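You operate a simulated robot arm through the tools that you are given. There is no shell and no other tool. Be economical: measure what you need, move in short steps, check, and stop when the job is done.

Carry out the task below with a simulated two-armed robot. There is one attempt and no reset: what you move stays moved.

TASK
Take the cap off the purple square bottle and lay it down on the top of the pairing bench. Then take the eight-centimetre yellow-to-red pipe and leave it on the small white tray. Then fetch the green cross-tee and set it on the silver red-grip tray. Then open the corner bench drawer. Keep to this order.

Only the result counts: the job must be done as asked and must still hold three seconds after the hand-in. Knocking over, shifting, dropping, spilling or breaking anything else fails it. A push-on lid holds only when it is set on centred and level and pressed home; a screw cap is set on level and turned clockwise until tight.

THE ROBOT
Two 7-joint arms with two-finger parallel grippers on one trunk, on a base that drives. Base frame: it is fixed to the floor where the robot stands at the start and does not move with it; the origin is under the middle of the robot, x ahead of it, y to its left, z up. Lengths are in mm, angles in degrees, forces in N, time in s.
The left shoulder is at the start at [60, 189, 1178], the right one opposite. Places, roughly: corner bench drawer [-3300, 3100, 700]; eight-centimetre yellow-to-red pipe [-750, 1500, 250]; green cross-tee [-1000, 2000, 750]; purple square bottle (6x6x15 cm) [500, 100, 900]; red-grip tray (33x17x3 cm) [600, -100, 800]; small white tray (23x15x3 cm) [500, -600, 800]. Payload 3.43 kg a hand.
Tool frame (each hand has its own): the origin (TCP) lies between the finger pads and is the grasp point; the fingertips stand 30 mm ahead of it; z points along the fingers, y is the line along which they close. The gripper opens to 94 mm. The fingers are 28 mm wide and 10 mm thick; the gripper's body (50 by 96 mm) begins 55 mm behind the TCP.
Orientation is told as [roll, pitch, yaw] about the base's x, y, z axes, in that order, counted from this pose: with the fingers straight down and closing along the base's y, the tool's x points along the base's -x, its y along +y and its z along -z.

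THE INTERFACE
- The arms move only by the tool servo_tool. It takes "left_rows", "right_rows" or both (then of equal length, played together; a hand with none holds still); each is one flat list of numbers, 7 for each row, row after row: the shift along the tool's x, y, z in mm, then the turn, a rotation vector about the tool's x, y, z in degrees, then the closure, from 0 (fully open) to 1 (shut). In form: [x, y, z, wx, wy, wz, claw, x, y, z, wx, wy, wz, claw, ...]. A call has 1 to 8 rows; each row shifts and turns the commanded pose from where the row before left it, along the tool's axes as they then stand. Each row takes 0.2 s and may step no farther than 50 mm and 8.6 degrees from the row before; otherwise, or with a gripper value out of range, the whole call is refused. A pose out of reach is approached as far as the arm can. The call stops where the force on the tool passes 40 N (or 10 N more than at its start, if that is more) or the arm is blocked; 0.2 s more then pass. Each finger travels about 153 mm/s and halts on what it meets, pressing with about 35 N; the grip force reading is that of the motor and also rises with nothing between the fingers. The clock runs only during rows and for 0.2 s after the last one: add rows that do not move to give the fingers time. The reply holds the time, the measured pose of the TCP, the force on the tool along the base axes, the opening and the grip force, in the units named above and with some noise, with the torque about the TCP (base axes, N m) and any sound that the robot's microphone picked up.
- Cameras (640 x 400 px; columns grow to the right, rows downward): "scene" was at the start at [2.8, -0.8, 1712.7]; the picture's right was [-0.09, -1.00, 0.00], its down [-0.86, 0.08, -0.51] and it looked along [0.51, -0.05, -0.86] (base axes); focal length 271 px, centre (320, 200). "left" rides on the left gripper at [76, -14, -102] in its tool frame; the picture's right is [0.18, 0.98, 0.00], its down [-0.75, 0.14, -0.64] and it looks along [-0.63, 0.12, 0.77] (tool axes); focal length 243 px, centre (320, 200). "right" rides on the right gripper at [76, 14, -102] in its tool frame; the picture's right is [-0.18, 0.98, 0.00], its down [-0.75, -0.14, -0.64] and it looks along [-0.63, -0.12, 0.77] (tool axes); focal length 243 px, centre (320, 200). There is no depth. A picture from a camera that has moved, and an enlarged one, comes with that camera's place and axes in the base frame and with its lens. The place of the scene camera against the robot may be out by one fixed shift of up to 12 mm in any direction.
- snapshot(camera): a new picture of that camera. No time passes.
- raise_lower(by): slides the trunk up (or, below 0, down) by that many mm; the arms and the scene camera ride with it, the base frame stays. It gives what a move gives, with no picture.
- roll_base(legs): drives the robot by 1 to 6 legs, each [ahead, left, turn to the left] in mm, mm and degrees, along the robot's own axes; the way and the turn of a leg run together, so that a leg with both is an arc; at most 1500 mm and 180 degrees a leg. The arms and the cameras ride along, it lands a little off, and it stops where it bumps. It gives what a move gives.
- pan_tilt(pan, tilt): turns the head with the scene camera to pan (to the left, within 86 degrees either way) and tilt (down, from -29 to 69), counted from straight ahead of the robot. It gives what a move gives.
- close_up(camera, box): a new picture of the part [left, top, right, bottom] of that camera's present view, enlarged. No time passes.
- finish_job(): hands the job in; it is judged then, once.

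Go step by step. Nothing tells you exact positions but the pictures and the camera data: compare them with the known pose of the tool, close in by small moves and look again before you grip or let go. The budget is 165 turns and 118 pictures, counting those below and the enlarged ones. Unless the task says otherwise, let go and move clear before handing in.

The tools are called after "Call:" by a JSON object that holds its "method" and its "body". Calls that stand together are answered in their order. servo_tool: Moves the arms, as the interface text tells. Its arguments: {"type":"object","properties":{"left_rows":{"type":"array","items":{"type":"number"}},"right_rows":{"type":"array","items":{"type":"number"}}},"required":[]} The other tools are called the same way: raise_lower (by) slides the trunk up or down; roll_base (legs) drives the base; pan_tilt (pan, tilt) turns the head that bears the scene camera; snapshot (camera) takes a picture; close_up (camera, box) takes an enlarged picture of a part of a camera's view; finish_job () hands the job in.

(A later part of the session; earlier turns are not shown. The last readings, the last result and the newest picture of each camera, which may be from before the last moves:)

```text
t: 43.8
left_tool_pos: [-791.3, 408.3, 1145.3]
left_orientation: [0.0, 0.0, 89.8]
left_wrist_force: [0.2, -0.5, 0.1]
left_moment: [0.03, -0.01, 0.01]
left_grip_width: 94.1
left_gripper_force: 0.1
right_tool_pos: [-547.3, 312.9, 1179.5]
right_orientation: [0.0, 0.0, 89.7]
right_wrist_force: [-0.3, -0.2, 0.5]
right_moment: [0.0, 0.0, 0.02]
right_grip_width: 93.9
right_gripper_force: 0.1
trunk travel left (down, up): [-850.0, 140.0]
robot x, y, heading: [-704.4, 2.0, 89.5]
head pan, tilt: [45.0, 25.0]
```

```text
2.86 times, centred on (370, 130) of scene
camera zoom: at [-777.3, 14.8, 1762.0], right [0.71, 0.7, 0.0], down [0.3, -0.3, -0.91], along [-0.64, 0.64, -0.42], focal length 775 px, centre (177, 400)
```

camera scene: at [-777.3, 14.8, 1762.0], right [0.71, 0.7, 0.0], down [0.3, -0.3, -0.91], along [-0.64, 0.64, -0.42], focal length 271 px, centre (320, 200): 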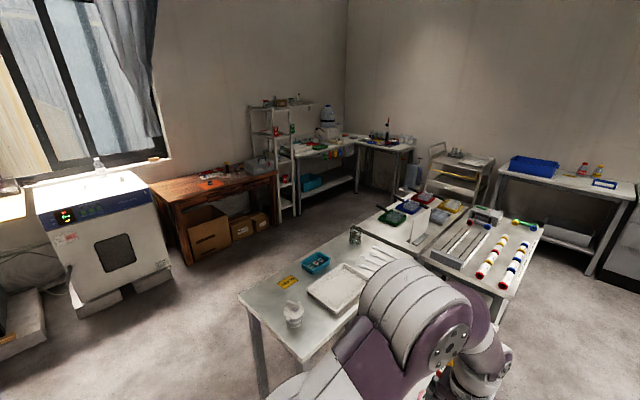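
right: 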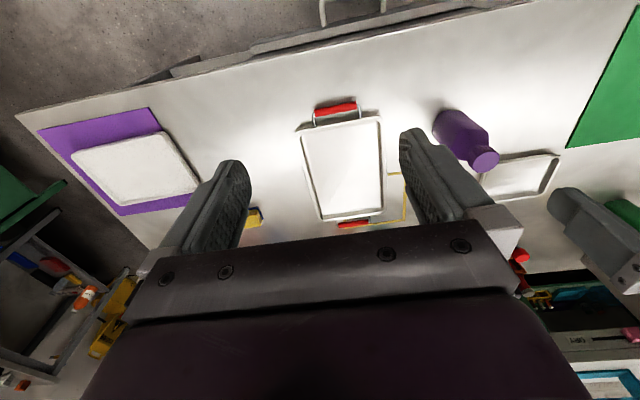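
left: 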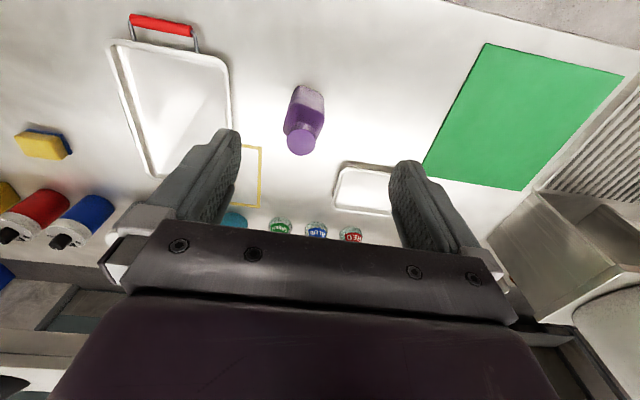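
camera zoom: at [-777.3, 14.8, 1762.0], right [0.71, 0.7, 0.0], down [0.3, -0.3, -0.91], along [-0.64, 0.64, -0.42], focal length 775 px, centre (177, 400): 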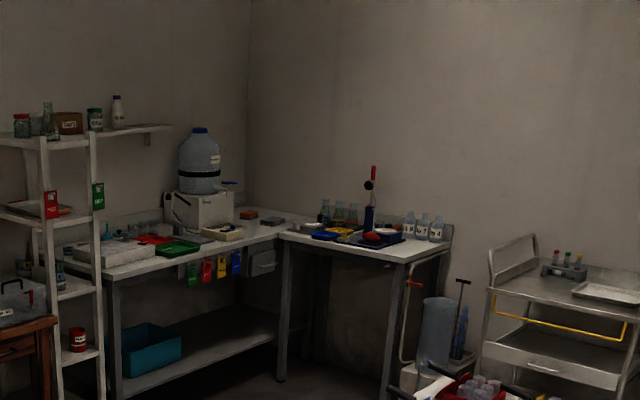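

Yellow signs tell bench themes ("ABC ORDER", "GLASS"). I zoom on the sign on the wooden bench and the others.

Call:
{"method": "pan_tilt", "body": {"pan": -65, "tilt": 20}}

Call:
{"method": "close_up", "body": {"camera": "scene", "box": [270, 155, 320, 185]}}

Call:
{"method": "pan_tilt", "body": {"pan": -60, "tilt": 35}}

Call:
{"method": "close_up", "body": {"camera": "scene", "box": [100, 100, 320, 280]}}

```text
t: 45.7
left_tool_pos: [-791.4, 407.4, 1145.6]
left_orientation: [0.1, 0.0, 89.6]
left_wrist_force: [0.6, 0.0, -0.9]
left_moment: [0.02, -0.01, 0.01]
left_grip_width: 94.0
left_gripper_force: 0.1
right_tool_pos: [-545.9, 313.3, 1179.3]
right_orientation: [0.0, 0.0, 89.7]
right_wrist_force: [0.3, -0.3, -0.1]
right_moment: [0.03, -0.01, 0.04]
right_grip_width: 94.0
right_gripper_force: 0.1
trunk travel left (down, up): [-850.0, 140.0]
robot x, y, heading: [-711.4, 4.2, 89.5]
head pan, tilt: [-65.0, 20.0]
```

```text
12.80 times, centred on (295, 170) of scene
camera zoom: at [-628.0, -11.8, 1770.0], right [0.42, -0.91, 0.0], down [-0.31, -0.14, -0.94], along [0.85, 0.39, -0.34], focal length 3473 px, centre (640, 584)
```

zoom: 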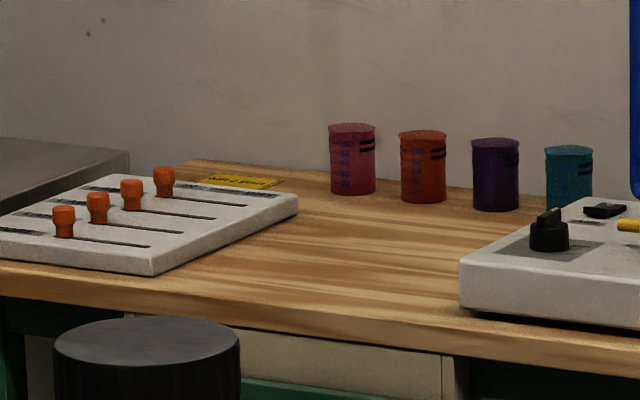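

```text
t: 46.5
left_tool_pos: [-792.1, 408.3, 1145.3]
left_orientation: [0.1, 0.0, 89.8]
left_wrist_force: [0.4, -1.1, 0.3]
left_moment: [-0.01, 0.01, -0.02]
left_grip_width: 94.0
left_gripper_force: 0.0
right_tool_pos: [-546.0, 313.2, 1178.7]
right_orientation: [0.0, 0.0, 89.7]
right_wrist_force: [-0.8, 0.3, 0.2]
right_moment: [-0.01, -0.03, 0.01]
right_grip_width: 94.1
right_gripper_force: 0.1
trunk travel left (down, up): [-850.0, 140.0]
robot x, y, heading: [-707.1, 4.0, 89.4]
head pan, tilt: [-60.0, 35.0]
```

```text
2.22 times, centred on (210, 190) of scene
camera zoom: at [-636.0, -7.2, 1746.2], right [0.5, -0.87, 0.0], down [-0.5, -0.28, -0.82], along [0.71, 0.41, -0.57], focal length 603 px, centre (564, 222)
```

zoom: 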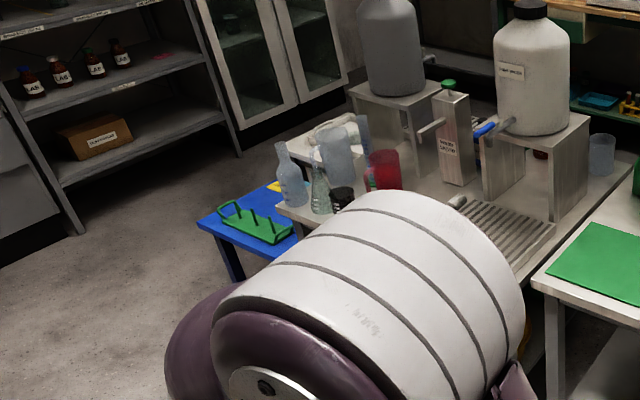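

Call:
{"method": "pan_tilt", "body": {"pan": -65, "tilt": 20}}

Call:
{"method": "close_up", "body": {"camera": "scene", "box": [285, 165, 293, 171]}}

```text
t: 47.3
left_tool_pos: [-791.6, 407.5, 1144.4]
left_orientation: [0.0, 0.0, 89.7]
left_wrist_force: [-0.7, 0.0, 0.3]
left_moment: [0.04, -0.04, 0.01]
left_grip_width: 94.1
left_gripper_force: 0.1
right_tool_pos: [-545.9, 313.4, 1179.4]
right_orientation: [0.0, -0.1, 89.7]
right_wrist_force: [1.3, -1.5, -0.8]
right_moment: [0.02, 0.01, -0.01]
right_grip_width: 93.8
right_gripper_force: 0.2
trunk travel left (down, up): [-850.0, 140.0]
robot x, y, heading: [-708.3, 6.0, 89.6]
head pan, tilt: [-65.0, 20.0]
```

```text
16.00 times, centred on (289, 168) of scene
camera zoom: at [-628.0, -11.8, 1770.0], right [0.42, -0.91, 0.0], down [-0.31, -0.14, -0.94], along [0.85, 0.39, -0.34], focal length 4341 px, centre (816, 712)
```

zoom: 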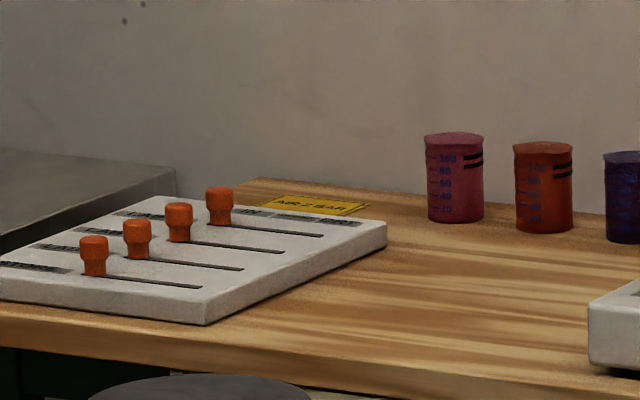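

Not a match ("AIR 2 BAR"). I turn back to face the bench and check the green bench on the right for labels.

Call:
{"method": "roll_base", "body": {"legs": [[0, 0, -90]]}}

Call:
{"method": "pan_tilt", "body": {"pan": -60, "tilt": 25}}

Call:
{"method": "snapshot", "body": {"camera": "scene"}}

```text
t: 51.5
left_tool_pos: [-302.5, 88.1, 1145.2]
left_orientation: [0.0, -0.1, -0.2]
left_wrist_force: [0.4, 0.8, 0.0]
left_moment: [0.01, -0.02, 0.0]
left_grip_width: 94.1
left_gripper_force: 0.0
right_tool_pos: [-399.3, -157.1, 1180.3]
right_orientation: [0.1, 0.0, -0.2]
right_wrist_force: [0.1, -0.4, -0.3]
right_moment: [0.02, -0.01, 0.0]
right_grip_width: 94.3
right_gripper_force: 0.1
trunk travel left (down, up): [-850.0, 140.0]
robot x, y, heading: [-704.2, 4.8, -0.2]
head pan, tilt: [-65.0, 20.0]
```

```text
t: 52.1
left_tool_pos: [-302.6, 88.3, 1146.2]
left_orientation: [0.1, 0.1, -0.2]
left_wrist_force: [-0.7, -1.2, -0.4]
left_moment: [-0.02, 0.0, -0.03]
left_grip_width: 94.0
left_gripper_force: 0.1
right_tool_pos: [-397.5, -158.3, 1180.5]
right_orientation: [0.0, 0.0, -0.3]
right_wrist_force: [-1.1, 0.7, 0.3]
right_moment: [-0.01, 0.01, 0.01]
right_grip_width: 94.1
right_gripper_force: 0.1
trunk travel left (down, up): [-850.0, 140.0]
robot x, y, heading: [-708.9, 4.5, -0.1]
head pan, tilt: [-60.0, 25.0]
```

```text
72 pictures are left
camera scene: at [-726.5, -70.7, 1762.0], right [-0.87, -0.5, 0.0], down [-0.21, 0.37, -0.91], along [0.45, -0.79, -0.42], focal length 271 px, centre (320, 200)
```

scene: 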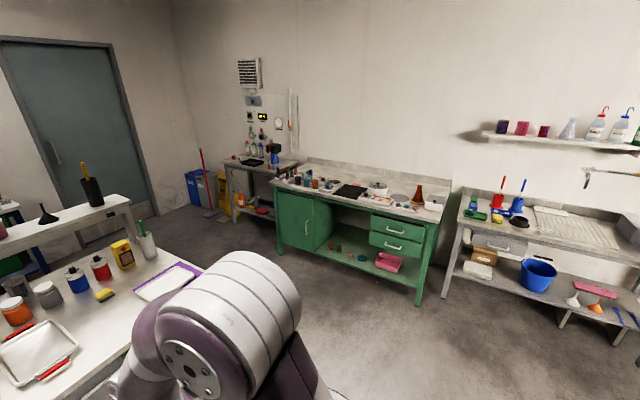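

Call:
{"method": "close_up", "body": {"camera": "scene", "box": [270, 160, 460, 290]}}

Call:
{"method": "close_up", "body": {"camera": "scene", "box": [270, 170, 340, 210]}}

Call:
{"method": "close_up", "body": {"camera": "scene", "box": [340, 170, 450, 220]}}

```text
3.08 times, centred on (365, 225) of scene
camera zoom: at [-726.5, -70.7, 1762.0], right [-0.87, -0.5, 0.0], down [-0.21, 0.37, -0.91], along [0.45, -0.79, -0.42], focal length 835 px, centre (182, 123)
```

zoom: 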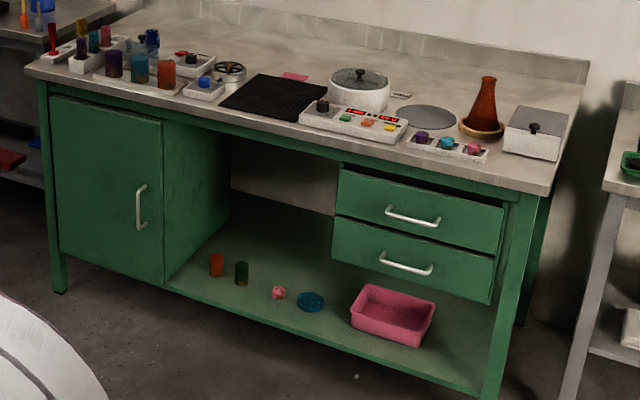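

```text
9.14 times, centred on (305, 190) of scene
camera zoom: at [-726.5, -70.7, 1762.0], right [-0.87, -0.5, 0.0], down [-0.21, 0.37, -0.91], along [0.45, -0.79, -0.42], focal length 2481 px, centre (457, 291)
```

zoom: 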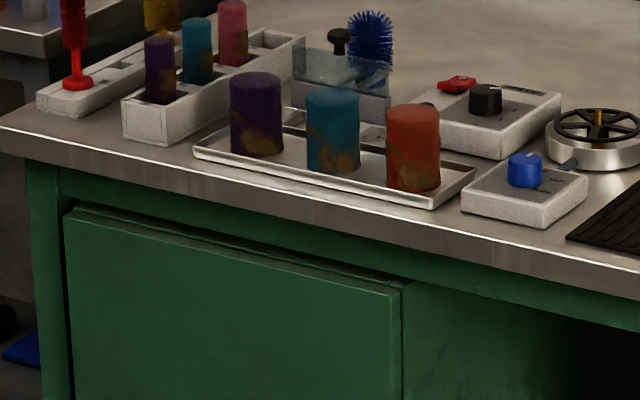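

```text
5.82 times, centred on (395, 195) of scene
camera zoom: at [-726.5, -70.7, 1762.0], right [-0.87, -0.5, 0.0], down [-0.21, 0.37, -0.91], along [0.45, -0.79, -0.42], focal length 1579 px, centre (-116, 229)
```

zoom: 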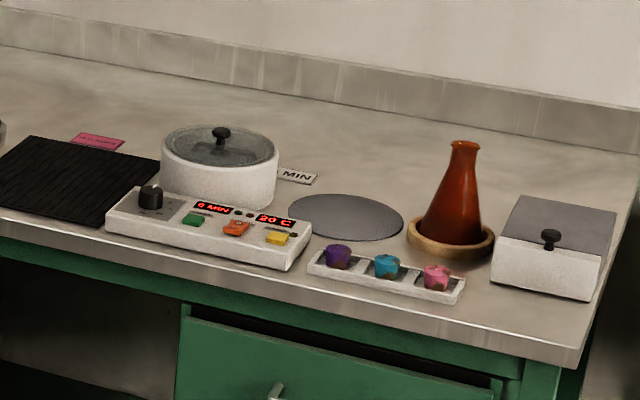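

No other plate found; the bench in front (coloured pairs, mats, where the robot starts) is the pairing bench by best evidence. I drive back to it; cap top is estimated at about (483, 77, 940), and I'll measure it again.

Call:
{"method": "roll_base", "body": {"legs": [[700, 0, 0]]}}

Call:
{"method": "pan_tilt", "body": {"pan": 0, "tilt": 55}}

Call:
{"method": "servo_tool", "body": {"right_rows": [0, 0, 0, 0, 0, 0, 0]}}

Call:
{"method": "close_up", "body": {"camera": "left", "box": [230, 40, 390, 190]}}

Call:
{"method": "close_up", "body": {"camera": "scene", "box": [220, 120, 420, 260]}}

```text
t: 56.0
left_tool_pos: [390.8, 84.1, 1145.6]
left_orientation: [0.0, 0.0, -0.3]
left_wrist_force: [0.4, -0.2, -0.3]
left_moment: [0.01, 0.0, -0.01]
left_grip_width: 93.9
left_gripper_force: 0.1
right_tool_pos: [297.0, -161.3, 1179.4]
right_orientation: [-0.1, 0.0, -0.3]
right_wrist_force: [0.3, 0.2, 0.5]
right_moment: [0.01, 0.02, 0.01]
right_grip_width: 93.7
right_gripper_force: 0.1
trunk travel left (down, up): [-850.0, 140.0]
robot x, y, heading: [-12.3, 1.0, -0.4]
head pan, tilt: [-60.0, 25.0]
```

```text
t: 57.3
left_tool_pos: [392.0, 85.8, 1144.3]
left_orientation: [0.0, 0.0, -0.2]
left_wrist_force: [-0.3, 0.3, 0.8]
left_moment: [-0.01, -0.01, -0.03]
left_grip_width: 93.9
left_gripper_force: 0.0
right_tool_pos: [296.8, -162.5, 1179.9]
right_orientation: [0.1, -0.1, -0.3]
right_wrist_force: [-0.2, 0.1, -0.1]
right_moment: [0.04, 0.0, 0.0]
right_grip_width: 94.2
right_gripper_force: 0.0
trunk travel left (down, up): [-850.0, 140.0]
robot x, y, heading: [-12.3, 0.6, -0.2]
head pan, tilt: [0.0, 55.0]
```

```text
t: 57.7
left_tool_pos: [391.8, 84.2, 1144.2]
left_orientation: [0.0, 0.0, -0.4]
left_wrist_force: [-1.1, 1.0, -0.6]
left_moment: [-0.05, 0.03, 0.04]
left_grip_width: 94.0
left_gripper_force: 0.0
right_tool_pos: [297.0, -162.1, 1179.1]
right_orientation: [0.0, 0.1, -0.3]
right_wrist_force: [-0.2, -0.1, 0.3]
right_moment: [-0.01, 0.01, 0.0]
right_grip_width: 93.9
right_gripper_force: 0.0
trunk travel left (down, up): [-850.0, 140.0]
robot x, y, heading: [-12.8, -1.2, -0.1]
head pan, tilt: [0.0, 55.0]
```

```text
2.67 times, centred on (310, 115) of left
camera zoom: at [314.7, 71.4, 1248.4], right [-0.18, 0.98, 0.0], down [0.75, 0.14, 0.64], along [0.63, 0.12, -0.77], focal length 647 px, centre (347, 427)
```

zoom: 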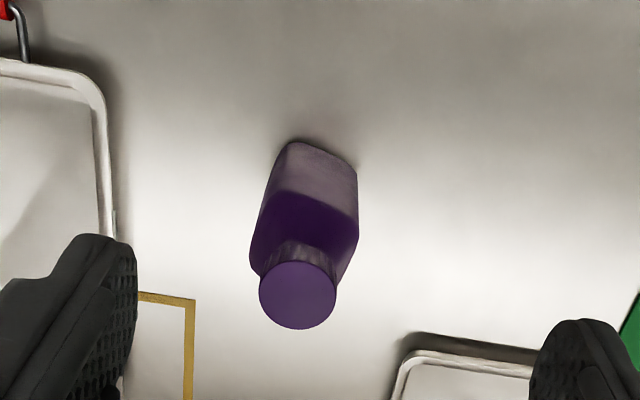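

```text
2.86 times, centred on (320, 190) of scene
camera zoom: at [-4.8, 5.7, 1717.9], right [-0.01, -1.0, 0.0], down [-0.82, 0.0, -0.57], along [0.57, 0.0, -0.82], focal length 775 px, centre (320, 229)
```

zoom: 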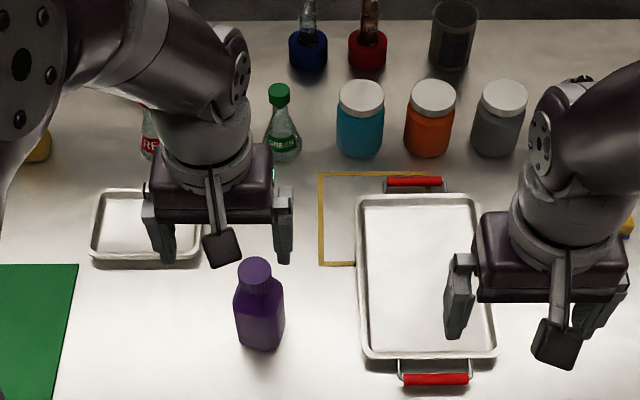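

I take a second view from the left hand shifted sideways to triangulate well.

Call:
{"method": "servo_tool", "body": {"left_rows": [0, 45, 0, 0, 0, 0, 0, 0, 45, 0, 0, 0, 0, 0, 0, 45, 0, 0, 0, 0, 0, 0, 45, 0, 0, 0, 0, 0, 0, 0, 0, 0, 0, 0, 0]}}

Call:
{"method": "snapshot", "body": {"camera": "left"}}

```text
t: 58.9
left_tool_pos: [393.6, 265.2, 1144.8]
left_orientation: [0.0, 0.0, -0.3]
left_wrist_force: [-0.2, 0.5, 0.0]
left_moment: [0.01, 0.02, 0.0]
left_grip_width: 94.1
left_gripper_force: 0.0
right_tool_pos: [297.7, -162.6, 1179.1]
right_orientation: [0.0, 0.0, -0.3]
right_wrist_force: [-0.5, -1.4, 0.5]
right_moment: [0.02, 0.01, -0.02]
right_grip_width: 94.1
right_gripper_force: 0.0
trunk travel left (down, up): [-850.0, 140.0]
robot x, y, heading: [-11.2, 2.5, -0.4]
head pan, tilt: [0.0, 55.0]
```

```text
66 pictures are left
camera left: at [316.9, 252.2, 1248.4], right [-0.18, 0.98, 0.0], down [0.75, 0.14, 0.64], along [0.63, 0.12, -0.77], focal length 243 px, centre (320, 200)
```

left: 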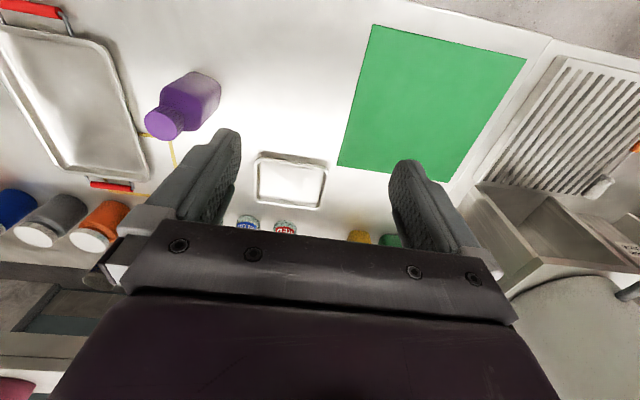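

Triangulated: cap top ≈ (480, 77, 943), bench ≈ z 793. I'll hold the bottle body from the left side with the left hand, and unscrew with the right from above. First turn the left hand horizontal.

Call:
{"method": "servo_tool", "body": {"left_rows": [0, 0, 0, 0, 0, -8.4, 0, 0, 0, 0, 0, 0, -8.4, 0, 0, 0, 0, 0, 0, -8.4, 0, 0, 0, 0, 0, 0, -8.4, 0, 0, 0, 0, 0, 0, -8.4, 0, 0, 0, 0, 0, 0, -8.4, 0, 0, 0, 0, 0, 0, -8.4, 0, 0, 0, 0, 0, 0, -8.4, 0]}}

Call:
{"method": "servo_tool", "body": {"left_rows": [0, 0, 0, 0, 0, -6, 0, 0, 0, 0, 0, 0, -6, 0, 0, 0, 0, 0, 8.2, 0, 0, 0, 0, 0, 0, 8.2, 0, 0, 0, 0, 0, 0, 8.2, 0, 0, 0, 0, 0, 0, 8.2, 0, 0, 0, 0, 0, 0, 8.2, 0, 0, 0, 0, 0, 0, 8.2, 0, 0]}}

Call:
{"method": "servo_tool", "body": {"left_rows": [0, 0, 0, 0, 8.2, 0, 0, 0, 0, 0, 0, 8.2, 0, 0, 0, 0, 0, 0, 8.2, 0, 0, 0, 0, 0, 0, 8.2, 0, 0, 0, 0, 0, 0, 8.2, 0, 0, 0, 0, 0, 0, 0, 0, 0]}}

Call:
{"method": "snapshot", "body": {"camera": "scene"}}

```text
t: 60.7
left_tool_pos: [393.1, 263.4, 1145.3]
left_orientation: [0.0, -0.1, 67.1]
left_wrist_force: [0.2, 0.0, -0.2]
left_moment: [0.0, -0.01, 0.01]
left_grip_width: 94.3
left_gripper_force: 0.1
right_tool_pos: [295.6, -160.8, 1179.5]
right_orientation: [0.0, 0.1, -0.3]
right_wrist_force: [0.4, -0.2, 0.1]
right_moment: [0.02, 0.01, 0.01]
right_grip_width: 94.2
right_gripper_force: 0.1
trunk travel left (down, up): [-850.0, 140.0]
robot x, y, heading: [-8.5, 1.0, -0.3]
head pan, tilt: [0.0, 55.0]
```

```text
t: 62.5
left_tool_pos: [330.9, 208.2, 1069.4]
left_orientation: [-0.1, 46.4, 78.9]
left_wrist_force: [0.7, 1.2, -0.1]
left_moment: [-0.03, -0.01, 0.0]
left_grip_width: 94.1
left_gripper_force: 0.2
left hand out of reach, approached as far as the arm can: row 6, 7, 8
right_tool_pos: [296.5, -160.8, 1180.5]
right_orientation: [0.0, 0.1, -0.2]
right_wrist_force: [-0.1, -0.5, -0.1]
right_moment: [0.04, 0.0, 0.02]
right_grip_width: 94.0
right_gripper_force: 0.0
trunk travel left (down, up): [-850.0, 140.0]
robot x, y, heading: [-11.2, -0.6, -0.5]
head pan, tilt: [0.0, 55.0]
```

```text
t: 63.9
left_tool_pos: [139.2, 129.2, 1007.0]
left_orientation: [-1.3, 84.4, 77.6]
left_wrist_force: [0.2, -0.2, 0.0]
left_moment: [0.03, -0.01, 0.03]
left_grip_width: 94.3
left_gripper_force: 0.1
left hand out of reach, approached as far as the arm can: row 1, 2, 3, 4, 5
right_tool_pos: [297.7, -160.3, 1179.1]
right_orientation: [0.0, 0.0, -0.3]
right_wrist_force: [-0.3, 0.2, -0.1]
right_moment: [0.01, -0.03, 0.0]
right_grip_width: 93.8
right_gripper_force: 0.0
trunk travel left (down, up): [-850.0, 140.0]
robot x, y, heading: [-13.8, -1.8, -0.2]
head pan, tilt: [0.0, 55.0]
```

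```text
65 pictures are left
camera scene: at [-4.2, 5.0, 1717.9], right [-0.01, -1.0, 0.0], down [-0.82, 0.0, -0.57], along [0.57, 0.0, -0.82], focal length 271 px, centre (320, 200)
```

scene: 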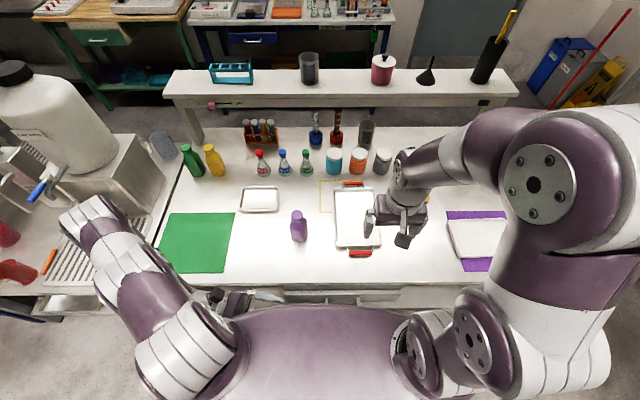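

The sideways horizontal pose is out of reach. I undo it and will instead grip the bottle from the front, tilted ~50°, with the left hand.

Call:
{"method": "servo_tool", "body": {"left_rows": [0, 0, 0, 0, -8.2, 0, 0, 0, 0, 0, 0, -8.2, 0, 0, 0, 0, 0, 0, -8.2, 0, 0, 0, 0, 0, 0, -8.2, 0, 0, 0, 0, 0, 0, -8.2, 0, 0, 0, 0, 0, 0, -8.2, 0, 0, 0, 0, 0, 0, -8.2, 0, 0, 0, 0, 0, 0, -8.2, 0, 0]}}

Call:
{"method": "servo_tool", "body": {"left_rows": [0, 0, 0, 0, -8.2, 0, 0, 0, 0, 0, 0, -8.2, 0, 0, 0, 0, 0, 0, -8.2, 0, 0, 0, 0, 0, 0, 0, 8.4, 0, 0, 0, 0, 0, 0, 8.4, 0, 0, 0, 0, 0, 0, 8.4, 0, 0, 0, 0, 0, 0, 8.4, 0, 0, 0, 0, 0, 0, 8.4, 0]}}

Call:
{"method": "servo_tool", "body": {"left_rows": [0, 0, 0, 0, 0, 8.4, 0, 0, 0, 0, 0, 0, 8.4, 0, 0, 0, 0, 0, 0, 8.4, 0, 0, 0, 0, 0, 0, 8.4, 0, 0, 0, 0, 0, 0, 8.2, 0, 0, 0, 0, 0, 0, 6.4, 0, 0, 0, 0, 0, 0, 0, 0]}}

```text
t: 64.8
left_tool_pos: [141.6, 134.5, 1003.3]
left_orientation: [-0.8, 56.7, 78.2]
left_wrist_force: [1.1, -0.2, -0.3]
left_moment: [-0.05, 0.05, -0.07]
left_grip_width: 94.0
left_gripper_force: 0.0
right_tool_pos: [295.9, -162.6, 1180.2]
right_orientation: [0.0, 0.0, -0.3]
right_wrist_force: [-0.3, -0.4, -0.2]
right_moment: [-0.01, 0.02, 0.01]
right_grip_width: 93.8
right_gripper_force: 0.1
trunk travel left (down, up): [-850.0, 140.0]
robot x, y, heading: [-13.6, 3.2, -0.1]
head pan, tilt: [0.0, 55.0]
stopped in row 4 (left hand): the force on the tool passed its limit (the readings are from after the stop); the commanded pose is now the measured one
```

```text
t: 65.1
left_tool_pos: [144.9, 137.0, 1000.1]
left_orientation: [-1.3, 53.9, 77.8]
left_wrist_force: [3.4, 1.7, -1.3]
left_moment: [-0.24, 0.34, -0.25]
left_grip_width: 94.0
left_gripper_force: 0.0
right_tool_pos: [297.5, -161.4, 1179.1]
right_orientation: [0.0, 0.0, -0.1]
right_wrist_force: [-0.5, 0.5, 0.2]
right_moment: [-0.01, 0.02, -0.02]
right_grip_width: 94.0
right_gripper_force: 0.1
trunk travel left (down, up): [-850.0, 140.0]
robot x, y, heading: [-10.0, 0.1, -0.1]
head pan, tilt: [0.0, 55.0]
stopped in row 1 (left hand): the force on the tool passed its limit (the readings are from after the stop); the commanded pose is now the measured one
```

```text
t: 65.5
left_tool_pos: [147.2, 138.0, 999.5]
left_orientation: [-11.1, 52.9, 66.4]
left_wrist_force: [5.1, 1.1, -0.2]
left_moment: [-0.29, 0.63, -0.26]
left_grip_width: 93.9
left_gripper_force: 0.1
right_tool_pos: [296.9, -161.6, 1179.9]
right_orientation: [-0.1, 0.0, -0.2]
right_wrist_force: [0.0, 0.0, -0.3]
right_moment: [0.0, 0.01, 0.0]
right_grip_width: 94.2
right_gripper_force: 0.1
trunk travel left (down, up): [-850.0, 140.0]
robot x, y, heading: [-10.8, 0.8, -0.4]
head pan, tilt: [0.0, 55.0]
stopped in row 2 (left hand): the force on the tool passed its limit (the readings are from after the stop); the commanded pose is now the measured one
```

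The left hand touched something near the robot itself; I look.

Call:
{"method": "pan_tilt", "body": {"pan": 20, "tilt": 69}}

Call:
{"method": "snapshot", "body": {"camera": "scene"}}

Call:
{"method": "snapshot", "body": {"camera": "left"}}

```text
t: 66.3
left_tool_pos: [147.7, 138.3, 998.9]
left_orientation: [-11.1, 52.9, 66.5]
left_wrist_force: [11.3, -0.2, -1.2]
left_moment: [-0.22, 1.37, -0.48]
left_grip_width: 94.0
left_gripper_force: 0.0
right_tool_pos: [297.4, -160.5, 1179.9]
right_orientation: [0.0, 0.0, -0.3]
right_wrist_force: [-1.0, 0.1, 0.3]
right_moment: [0.02, 0.0, 0.0]
right_grip_width: 94.0
right_gripper_force: 0.1
trunk travel left (down, up): [-850.0, 140.0]
robot x, y, heading: [-12.7, -3.0, -0.5]
head pan, tilt: [20.0, 68.8]
```

```text
64 pictures are left
camera scene: at [-24.1, 24.9, 1702.5], right [0.34, -0.94, 0.0], down [-0.88, -0.31, -0.36], along [0.34, 0.12, -0.93], focal length 271 px, centre (320, 200)
```

scene: 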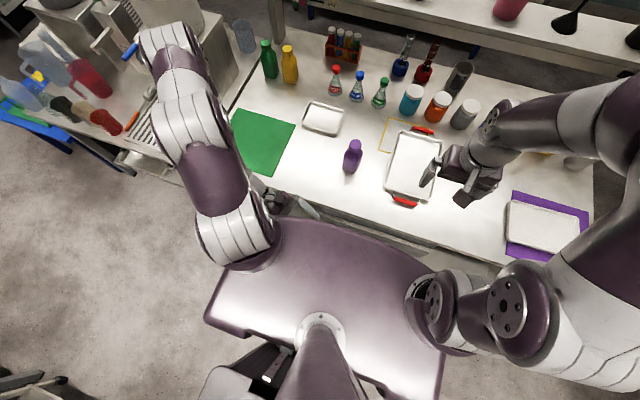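

```text
63 pictures are left
camera left: at [156.6, 174.5, 1122.9], right [-0.99, 0.15, 0.03], down [0.14, 0.96, -0.24], along [-0.07, -0.23, -0.97], focal length 243 px, centre (320, 200)
```

left: 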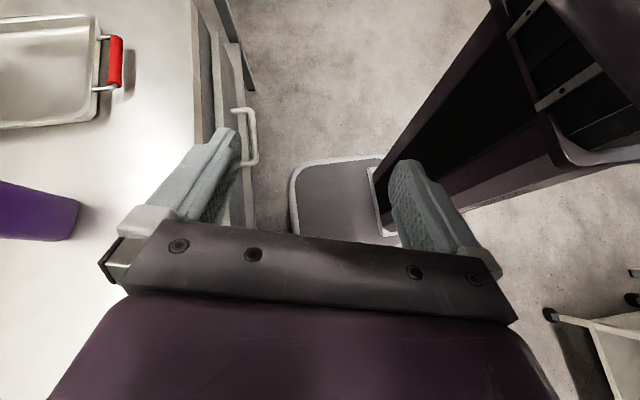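

The hand is tucked beside the trunk; I move it forward and up, away from the trunk.

Call:
{"method": "servo_tool", "body": {"left_rows": [4, -20, -6, 0, 0, 0, 0, 5, -30, -13, 0, 0, 0, 0, 15, -30, -25, 0, 0, 0, 0]}}

```text
t: 67.1
left_tool_pos: [224.5, 138.8, 1055.1]
left_orientation: [-10.9, 52.8, 66.4]
left_wrist_force: [0.2, -0.2, 0.5]
left_moment: [0.02, 0.01, 0.03]
left_grip_width: 93.9
left_gripper_force: 0.0
right_tool_pos: [296.4, -162.2, 1179.9]
right_orientation: [0.0, -0.1, -0.2]
right_wrist_force: [-0.2, -0.3, 0.4]
right_moment: [0.05, 0.0, -0.02]
right_grip_width: 93.9
right_gripper_force: 0.1
trunk travel left (down, up): [-850.0, 140.0]
robot x, y, heading: [-14.4, -2.7, -0.3]
head pan, tilt: [20.0, 68.8]
```

Call:
{"method": "servo_tool", "body": {"left_rows": [5, -20, -10, -5.5, 0, 0, 0, 5, -20, -10, -5.4, 0, 0, 0, 0, 0, 0, 0, -8.5, 0, 0, 0, 0, 0, 0, -8.5, 0, 0, 0, 0, 0, 0, -8.5, 0, 0, 0, 0, 0, 0, -8.5, 0, 0, 0, 0, 0, 0, -8.5, 0, 0, 0, 0, 0, 0, -8.5, 0, 0]}}

Call:
{"method": "servo_tool", "body": {"left_rows": [0, 0, 0, 0, 0, 8.4, 0, 0, 0, 0, 0, 0, 8.4, 0, 0, 0, 0, 0, 0, 8.4, 0, 0, 0, 0, 0, 0, 8.4, 0, 0, 0, 0, 0, 0, 8.4, 0, 0, 0, 0, 0, 0, 8.4, 0, 0, 0, 0, 0, 0, 8.4, 0, 0, 0, 0, 0, 0, 8, 0]}}

```text
t: 68.9
left_tool_pos: [266.1, 136.8, 1076.2]
left_orientation: [-0.2, 1.8, 66.3]
left_wrist_force: [0.0, 0.4, -0.5]
left_moment: [-0.01, 0.04, 0.02]
left_grip_width: 93.9
left_gripper_force: 0.1
right_tool_pos: [297.8, -162.3, 1179.4]
right_orientation: [0.1, 0.0, -0.3]
right_wrist_force: [0.3, 0.0, -1.3]
right_moment: [0.02, 0.02, 0.0]
right_grip_width: 94.0
right_gripper_force: 0.1
trunk travel left (down, up): [-850.0, 140.0]
robot x, y, heading: [-9.0, 3.1, -0.3]
head pan, tilt: [20.0, 68.8]
```

```text
t: 70.7
left_tool_pos: [264.2, 138.5, 1076.7]
left_orientation: [-1.7, 0.6, -0.4]
left_wrist_force: [0.1, -0.2, -0.3]
left_moment: [-0.01, 0.01, 0.02]
left_grip_width: 93.9
left_gripper_force: 0.1
right_tool_pos: [297.6, -161.9, 1180.1]
right_orientation: [0.0, 0.0, -0.3]
right_wrist_force: [0.0, 0.0, -0.1]
right_moment: [-0.01, 0.02, 0.01]
right_grip_width: 94.0
right_gripper_force: 0.0
trunk travel left (down, up): [-850.0, 140.0]
robot x, y, heading: [-9.6, -1.8, -0.0]
head pan, tilt: [20.0, 68.8]
```

Call:
{"method": "servo_tool", "body": {"left_rows": [-40, -14, 0, -1.7, 0, 3.7, 0, -40, -14, 0, 0, 0, 3.7, 0, -40, -14, 0, 0, 0, 3.7, 0]}}

Call:
{"method": "servo_tool", "body": {"left_rows": [0, 0, 0, 0, -8.4, 0, 0, 0, 0, 0, 0, -8.4, 0, 0, 0, 0, 0, 0, -8.4, 0, 0, 0, 0, 0, 0, -8.4, 0, 0, 0, 0, 0, 0, -8.4, 0, 0, 0, 0, 0, 0, -8.4, 0, 0]}}

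```text
t: 71.5
left_tool_pos: [382.8, 86.2, 1076.4]
left_orientation: [-0.1, 0.6, -11.5]
left_wrist_force: [-0.1, -0.6, 0.5]
left_moment: [0.02, -0.01, 0.0]
left_grip_width: 94.0
left_gripper_force: 0.1
right_tool_pos: [298.3, -161.4, 1178.9]
right_orientation: [0.0, 0.0, -0.2]
right_wrist_force: [-0.3, 0.3, 0.0]
right_moment: [-0.01, 0.02, -0.03]
right_grip_width: 94.0
right_gripper_force: 0.0
trunk travel left (down, up): [-850.0, 140.0]
robot x, y, heading: [-11.2, -2.4, -0.1]
head pan, tilt: [20.0, 68.8]
```

```text
t: 72.9
left_tool_pos: [379.3, 89.2, 1077.2]
left_orientation: [-0.2, -50.0, -11.2]
left_wrist_force: [0.9, 0.6, 0.3]
left_moment: [-0.03, -0.01, 0.03]
left_grip_width: 93.8
left_gripper_force: 0.1
left hand out of reach, approached as far as the arm can: row 4
right_tool_pos: [295.5, -161.8, 1179.9]
right_orientation: [0.0, -0.1, -0.3]
right_wrist_force: [1.0, -0.2, -0.4]
right_moment: [0.03, -0.01, 0.01]
right_grip_width: 94.1
right_gripper_force: 0.0
trunk travel left (down, up): [-850.0, 140.0]
robot x, y, heading: [-15.1, 1.2, -0.3]
head pan, tilt: [20.0, 68.8]
```

Call:
{"method": "servo_tool", "body": {"left_rows": [29, 1.7, 25.4, 0, 0, 0, 0, 29, 1.7, 25.4, 0, 0, 0, 0, 29, 1.7, 25.4, 0, 0, 0, 0, 29, 1.7, 25.4, 0, 0, 0, 0, 0, 0, 0, 0, 0, 0, 0]}}

Call:
{"method": "snapshot", "body": {"camera": "left"}}

Call:
{"method": "snapshot", "body": {"camera": "scene"}}

```text
t: 74.1
left_tool_pos: [383.6, 93.9, 922.5]
left_orientation: [-0.4, -49.9, -11.3]
left_wrist_force: [-0.7, 0.8, -0.2]
left_moment: [-0.06, 0.01, -0.01]
left_grip_width: 94.5
left_gripper_force: 0.0
right_tool_pos: [296.6, -161.5, 1178.7]
right_orientation: [-0.1, 0.0, -0.3]
right_wrist_force: [0.0, -0.4, 0.0]
right_moment: [0.02, -0.04, 0.0]
right_grip_width: 93.7
right_gripper_force: 0.0
trunk travel left (down, up): [-850.0, 140.0]
robot x, y, heading: [-13.7, 2.0, -0.5]
head pan, tilt: [20.0, 68.8]
```

```text
62 pictures are left
camera left: at [255.4, 105.8, 931.1], right [0.08, 0.99, -0.14], down [0.02, 0.14, 0.99], along [1.0, -0.08, -0.01], focal length 243 px, centre (320, 200)
```

left: 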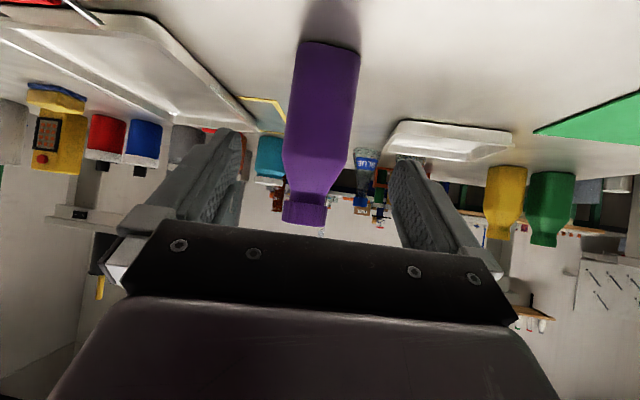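

```text
61 pictures are left
camera scene: at [-25.1, 24.9, 1702.5], right [0.34, -0.94, 0.0], down [-0.88, -0.31, -0.36], along [0.34, 0.12, -0.93], focal length 271 px, centre (320, 200)
```

scene: 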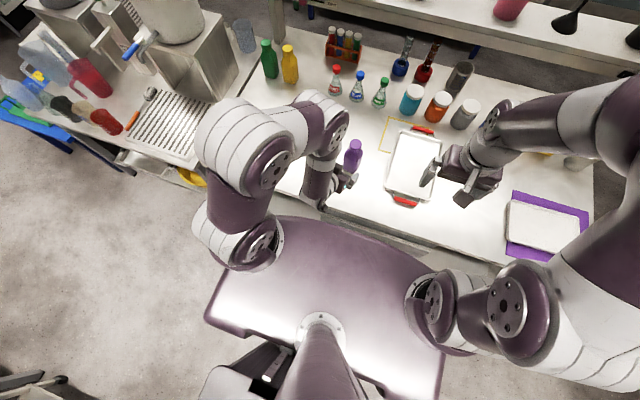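

The left hand lines up with the bottle. Advance along the tool axis so the fingers straddle the body.

Call:
{"method": "servo_tool", "body": {"left_rows": [0, 1, 30, 0, 0, 0, 0, 0, 0, 30, 0, 0, 0, 0, 0, 0, 30, 0, 0, 0, 0, 0, 0, 25, 0, 0, 0, 0, 0, 0, 0, 0, 0, 0, 0]}}

Call:
{"method": "snapshot", "body": {"camera": "left"}}

```text
t: 75.3
left_tool_pos: [471.6, 76.7, 848.8]
left_orientation: [-0.2, -49.8, -11.2]
left_wrist_force: [-0.1, 0.5, 0.6]
left_moment: [0.04, 0.04, 0.02]
left_grip_width: 93.9
left_gripper_force: 0.2
right_tool_pos: [295.5, -162.1, 1179.9]
right_orientation: [-0.1, 0.1, -0.3]
right_wrist_force: [-0.8, 0.3, 0.3]
right_moment: [0.01, 0.0, -0.03]
right_grip_width: 93.8
right_gripper_force: 0.1
trunk travel left (down, up): [-850.0, 140.0]
robot x, y, heading: [-14.1, 4.3, -0.1]
head pan, tilt: [20.0, 68.8]
```

```text
60 pictures are left
camera left: at [342.4, 88.2, 857.0], right [0.08, 0.99, -0.14], down [0.02, 0.14, 0.99], along [1.0, -0.08, -0.01], focal length 243 px, centre (320, 200)
```

left: 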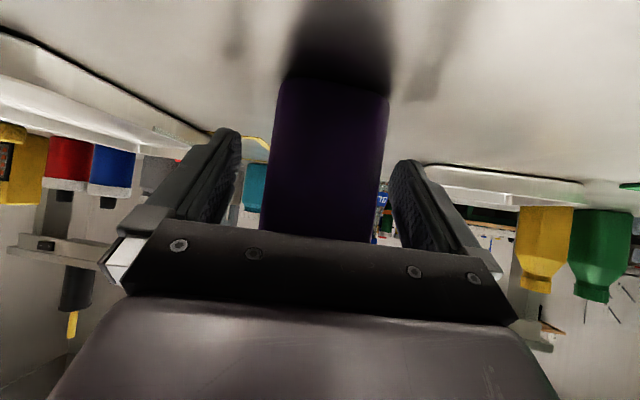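

Call:
{"method": "servo_tool", "body": {"left_rows": [0, 0, 0, 0, 0, 0, 0.3, 0, 0, 0, 0, 0, 0, 0.3]}}

Call:
{"method": "snapshot", "body": {"camera": "left"}}

```text
t: 75.9
left_tool_pos: [472.2, 76.6, 848.8]
left_orientation: [-0.4, -49.8, -11.2]
left_wrist_force: [0.0, -0.4, 0.2]
left_moment: [-0.04, -0.01, -0.02]
left_grip_width: 65.7
left_gripper_force: 0.1
right_tool_pos: [296.6, -161.2, 1179.5]
right_orientation: [0.0, -0.1, -0.3]
right_wrist_force: [0.0, 0.2, -0.4]
right_moment: [0.04, -0.01, -0.01]
right_grip_width: 93.8
right_gripper_force: 0.0
trunk travel left (down, up): [-850.0, 140.0]
robot x, y, heading: [-11.1, -1.4, -0.4]
head pan, tilt: [20.0, 68.8]
```

```text
59 pictures are left
camera left: at [342.5, 88.2, 857.1], right [0.08, 0.99, -0.14], down [0.02, 0.14, 0.99], along [1.0, -0.08, -0.01], focal length 243 px, centre (320, 200)
```

left: 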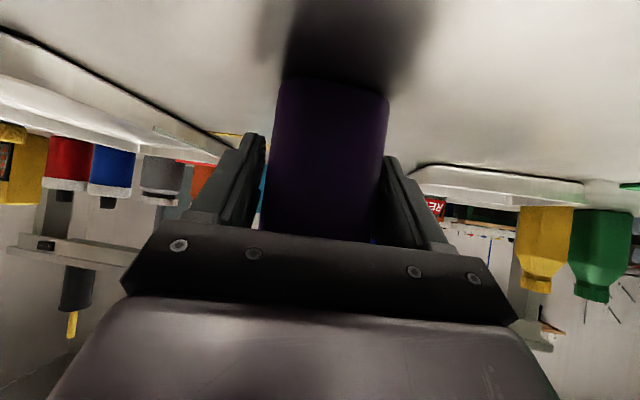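

Close on the bottle, and bring the right hand above the cap.

Call:
{"method": "servo_tool", "body": {"left_rows": [0, 0, 0, 0, 0, 0, 0.5, 0, 0, 0, 0, 0, 0, 0.8, 0, 0, 0, 0, 0, 0, 1]}}

Call:
{"method": "servo_tool", "body": {"right_rows": [-31, 40, 0, 0, 0, 0, 0, -31, 40, 0, 0, 0, 0, 0, -31, 40, 0, 0, 0, 0, 0, -31, 40, 20, 0, 0, 0, 0, -30, 40, 30, 0, 0, 0, 0, -30, 40, 30, 0, 0, 0, 0, 0, 0, 0, 0, 0, 0, 0]}}

Call:
{"method": "snapshot", "body": {"camera": "right"}}

```text
t: 76.7
left_tool_pos: [471.0, 75.8, 849.1]
left_orientation: [-0.3, -49.8, -11.2]
left_wrist_force: [0.0, -0.9, 0.5]
left_moment: [-0.07, -0.02, -0.01]
left_grip_width: 61.3
left_gripper_force: 34.9
right_tool_pos: [296.4, -160.7, 1179.8]
right_orientation: [0.0, 0.1, -0.2]
right_wrist_force: [0.6, -0.5, -0.6]
right_moment: [-0.01, -0.04, -0.01]
right_grip_width: 94.0
right_gripper_force: 0.1
trunk travel left (down, up): [-850.0, 140.0]
robot x, y, heading: [-15.1, 0.6, -0.6]
head pan, tilt: [20.0, 68.8]
```

```text
refused: row 1 steps farther than a row can; nothing moved
```

```text
58 pictures are left
camera right: at [221.4, -146.4, 1283.9], right [0.19, 0.98, 0.0], down [0.75, -0.14, 0.64], along [0.63, -0.12, -0.77], focal length 243 px, centre (320, 200)
```

right: 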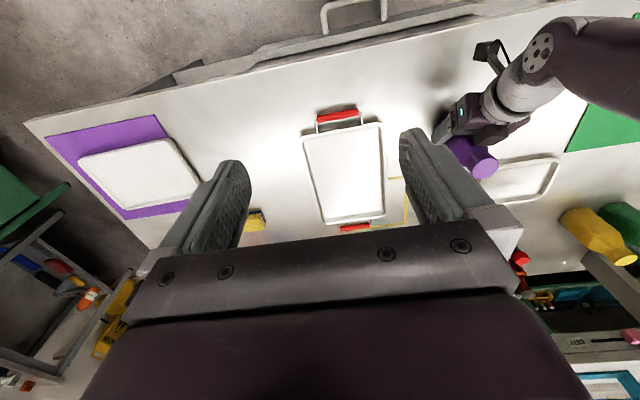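

Grip on the bottle holds (61 mm). Now bring the right hand above the cap in smaller steps.

Call:
{"method": "servo_tool", "body": {"right_rows": [-26, 34, 0, 0, 0, 0, 0, -26, 34, 0, 0, 0, 0, 0, -26, 34, 0, 0, 0, 0, 0, -26, 34, 10, 0, 0, 0, 0, -26, 34, 20, 0, 0, 0, 0, -26, 34, 20, 0, 0, 0, 0, -26, 34, 20, 0, 0, 0, 0, 0, 0, 0, 0, 0, 0, 0]}}

Call:
{"method": "snapshot", "body": {"camera": "right"}}

```text
t: 78.5
left_tool_pos: [471.7, 76.7, 847.6]
left_orientation: [-0.4, -49.8, -11.2]
left_wrist_force: [-0.1, 0.1, 1.1]
left_moment: [-0.03, -0.04, 0.06]
left_grip_width: 61.3
left_gripper_force: 34.5
right_tool_pos: [480.0, 75.8, 1109.0]
right_orientation: [0.0, -0.1, -0.3]
right_wrist_force: [-1.2, -0.8, 0.2]
right_moment: [-0.01, -0.04, 0.0]
right_grip_width: 94.1
right_gripper_force: 0.1
trunk travel left (down, up): [-850.0, 140.0]
robot x, y, heading: [-13.6, -0.7, -0.2]
head pan, tilt: [20.0, 68.8]
```

```text
57 pictures are left
camera right: at [404.6, 90.8, 1213.4], right [0.19, 0.98, 0.0], down [0.75, -0.14, 0.64], along [0.63, -0.12, -0.77], focal length 243 px, centre (320, 200)
```

right: 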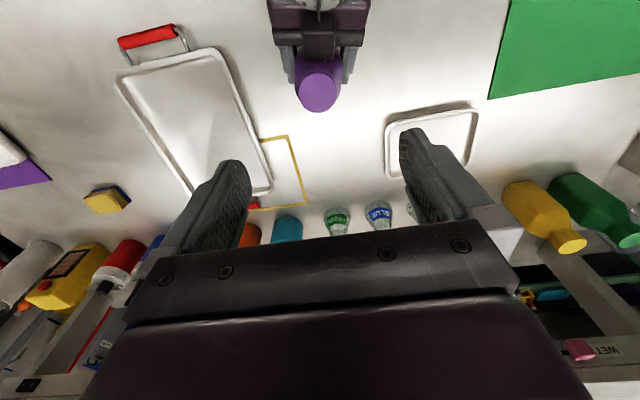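

Call:
{"method": "servo_tool", "body": {"right_rows": [0, 0, 0, 0, 0, 8.4, 0, 0, 0, 0, 0, 0, 8.4, 0, 0, 0, 0, 0, 0, 8.4, 0, 0, 0, 0, 0, 0, 8.4, 0, 0, 0, 10, 0, 0, 8.4, 0, 0, 0, 20, 0, 0, 8.4, 0, 0, 0, 20, 0, 0, 8.4, 0, 0, 0, 30, 0, 0, 8.4, 0]}}

Call:
{"method": "snapshot", "body": {"camera": "right"}}

```text
t: 80.3
left_tool_pos: [471.6, 76.4, 849.1]
left_orientation: [-0.4, -49.8, -11.2]
left_wrist_force: [0.1, 0.5, 1.2]
left_moment: [-0.05, 0.03, -0.03]
left_grip_width: 61.0
left_gripper_force: 35.1
right_tool_pos: [479.8, 76.0, 1029.9]
right_orientation: [0.0, 0.0, -67.6]
right_wrist_force: [-0.1, -0.3, 0.3]
right_moment: [0.01, -0.03, -0.03]
right_grip_width: 93.9
right_gripper_force: 0.0
trunk travel left (down, up): [-850.0, 140.0]
robot x, y, heading: [-12.4, -1.0, -0.1]
head pan, tilt: [20.0, 68.8]
```

```text
56 pictures are left
camera right: at [464.8, 152.4, 1133.4], right [0.98, 0.2, 0.0], down [0.16, -0.75, 0.64], along [0.13, -0.63, -0.77], focal length 243 px, centre (320, 200)
```

right: 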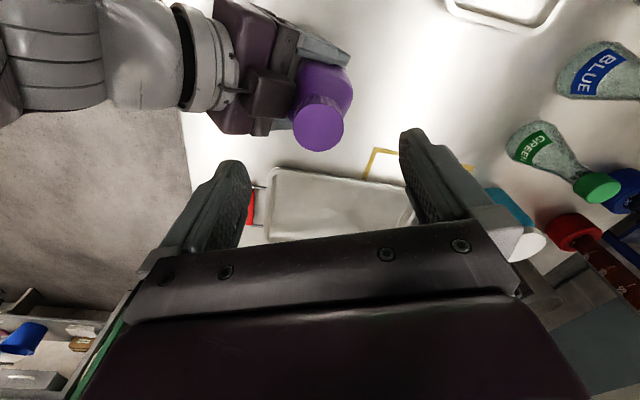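

Call:
{"method": "servo_tool", "body": {"right_rows": [0, 0, 0, 0, 0, 0, 0.4, 0, 0, 0, 0, 0, 0, 0.4, 0, 0, 25, 0, 0, 0, 0.4, 0, 0, 22, 0, 0, 0, 0.4, 0, 0, 10, 0, 0, 0, 0.4, 0, 0, 9, 0, 0, 0, 0.4, 0, 0, 0, 0, 0, 0, 0.4]}}

Call:
{"method": "snapshot", "body": {"camera": "right"}}

```text
t: 81.9
left_tool_pos: [471.0, 76.3, 848.9]
left_orientation: [-0.2, -49.8, -11.3]
left_wrist_force: [2.4, 0.6, -6.3]
left_moment: [-0.27, -0.51, -0.02]
left_grip_width: 61.1
left_gripper_force: 34.6
right_tool_pos: [479.1, 76.6, 964.3]
right_orientation: [0.1, 0.0, -67.5]
right_wrist_force: [-1.1, -0.6, 13.0]
right_moment: [-0.08, 0.5, 0.05]
right_grip_width: 56.9
right_gripper_force: 0.1
trunk travel left (down, up): [-850.0, 140.0]
robot x, y, heading: [-12.0, -0.9, -0.1]
head pan, tilt: [20.0, 68.8]
```

```text
55 pictures are left
camera right: at [464.2, 152.0, 1068.5], right [0.98, 0.21, 0.0], down [0.16, -0.75, 0.64], along [0.13, -0.63, -0.77], focal length 243 px, centre (320, 200)
```

right: 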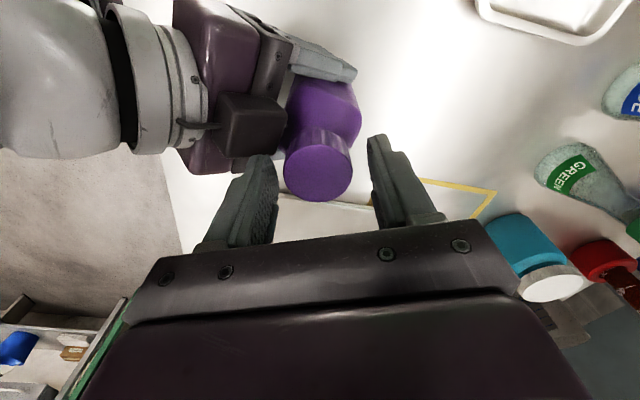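

The outer finger brushed the left gripper. I lift 4 mm and close on the cap.

Call:
{"method": "servo_tool", "body": {"right_rows": [0, 0, -4, 0, 0, 0, 0.4, 0, 0, 0, 0, 0, 0, 0.6, 0, 0, 0, 0, 0, 0, 0.8, 0, 0, 0, 0, 0, 0, 1]}}

Call:
{"method": "snapshot", "body": {"camera": "right"}}

```text
t: 82.9
left_tool_pos: [471.7, 76.2, 849.0]
left_orientation: [-0.4, -49.9, -11.2]
left_wrist_force: [5.2, 2.3, 0.5]
left_moment: [-0.17, 0.55, -0.15]
left_grip_width: 60.9
left_gripper_force: 35.2
right_tool_pos: [479.1, 75.2, 965.9]
right_orientation: [-0.1, 0.0, -67.4]
right_wrist_force: [-4.9, -2.5, -1.3]
right_moment: [-0.1, 0.13, 0.15]
right_grip_width: 37.0
right_gripper_force: 34.8
trunk travel left (down, up): [-850.0, 140.0]
robot x, y, heading: [-8.7, 0.6, -0.5]
head pan, tilt: [20.0, 68.8]
```

```text
54 pictures are left
camera right: at [463.8, 151.9, 1071.1], right [0.98, 0.21, 0.0], down [0.16, -0.75, 0.64], along [0.13, -0.63, -0.77], focal length 243 px, centre (320, 200)
```

right: 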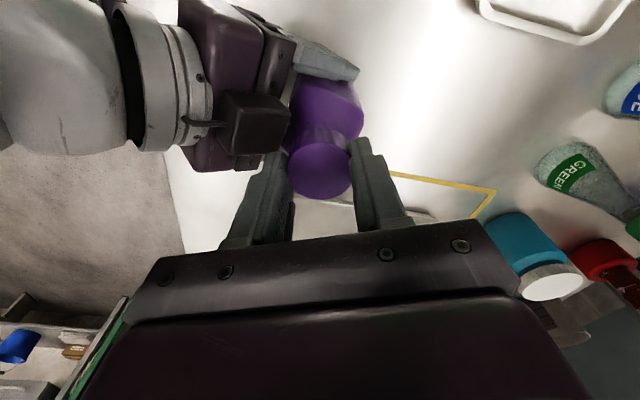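

Cap gripped (37 mm). Turn counter-clockwise with a slight upward follow.

Call:
{"method": "servo_tool", "body": {"right_rows": [0, 0, 0, 0, 0, -6, 1, 0, 0, 0, 0, 0, -8, 1, 0, 0, 0, 0, 0, -8, 1, 0, 0, 0, 0, 0, -8, 1]}}

Call:
{"method": "servo_tool", "body": {"right_rows": [0, 0, -0.1, 0, 0, -8.4, 1, 0, 0, -0.1, 0, 0, -8.4, 1, 0, 0, -0.1, 0, 0, -8.4, 1, 0, 0, -0.1, 0, 0, -8.4, 1, 0, 0, -0.1, 0, 0, -8.4, 1, 0, 0, -0.1, 0, 0, -8.4, 1, 0, 0, -0.1, 0, 0, -8.4, 1, 0, 0, -0.1, 0, 0, -8.4, 1]}}

Call:
{"method": "snapshot", "body": {"camera": "right"}}

```text
t: 83.9
left_tool_pos: [472.3, 75.5, 848.9]
left_orientation: [-0.4, -49.9, -11.2]
left_wrist_force: [11.5, 3.0, -0.3]
left_moment: [-0.28, 0.94, 0.06]
left_grip_width: 61.0
left_gripper_force: 34.9
right_tool_pos: [479.7, 74.3, 967.2]
right_orientation: [-0.1, 0.1, -37.3]
right_wrist_force: [-11.6, -2.6, 0.0]
right_moment: [-0.08, 0.45, 0.01]
right_grip_width: 37.0
right_gripper_force: 34.8
trunk travel left (down, up): [-850.0, 140.0]
robot x, y, heading: [-15.2, -3.8, -0.4]
head pan, tilt: [20.0, 68.8]
```

```text
t: 85.7
left_tool_pos: [472.2, 76.5, 848.9]
left_orientation: [-0.4, -49.8, -11.1]
left_wrist_force: [11.0, 12.9, 5.8]
left_moment: [-0.69, 0.11, 0.12]
left_grip_width: 61.1
left_gripper_force: 35.0
right_tool_pos: [480.0, 75.7, 968.8]
right_orientation: [-0.2, 0.0, 29.9]
right_wrist_force: [-9.2, -12.8, -2.2]
right_moment: [-0.65, 0.71, 0.01]
right_grip_width: 36.9
right_gripper_force: 34.8
trunk travel left (down, up): [-850.0, 140.0]
robot x, y, heading: [-12.1, 1.7, -0.3]
head pan, tilt: [20.0, 68.8]
```

```text
53 pictures are left
camera right: at [407.5, 50.3, 1072.7], right [-0.33, 0.94, 0.0], down [0.72, 0.25, 0.64], along [0.61, 0.21, -0.77], focal length 243 px, centre (320, 200)
```

right: 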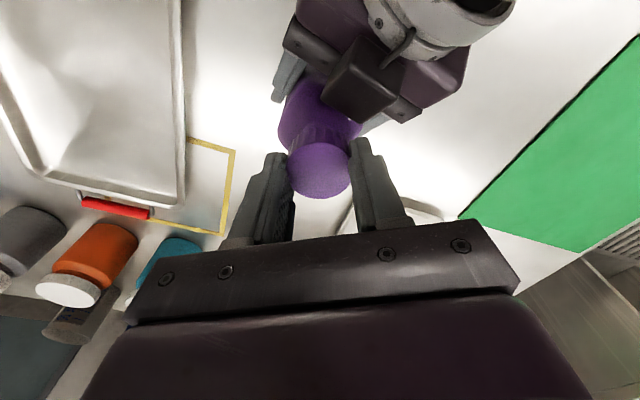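

It turns freely. Continue turning.

Call:
{"method": "servo_tool", "body": {"right_rows": [0.5, -1, -0.2, 0, 0, -8.4, 1, 0, 0, -0.2, 0, 0, -8.4, 1, 0, 0, -0.2, 0, 0, -8.4, 1, 0, 0, -0.2, 0, 0, -8.4, 1, 0, 0, -0.2, 0, 0, -8.4, 1, 0, 0, -0.2, 0, 0, -8.4, 1, 0, 0, -0.2, 0, 0, -8.4, 1]}}

```text
t: 87.3
left_tool_pos: [472.4, 76.2, 848.2]
left_orientation: [-0.3, -49.8, -11.3]
left_wrist_force: [-6.6, 4.1, 16.7]
left_moment: [-0.37, -0.81, 0.04]
left_grip_width: 60.8
left_gripper_force: 35.2
right_tool_pos: [479.4, 75.6, 970.2]
right_orientation: [-0.1, 0.0, 88.7]
right_wrist_force: [7.6, -4.4, -17.5]
right_moment: [-0.11, -0.08, 0.0]
right_grip_width: 36.7
right_gripper_force: 35.2
trunk travel left (down, up): [-850.0, 140.0]
robot x, y, heading: [-15.3, -1.1, -0.2]
head pan, tilt: [20.0, 68.8]
```

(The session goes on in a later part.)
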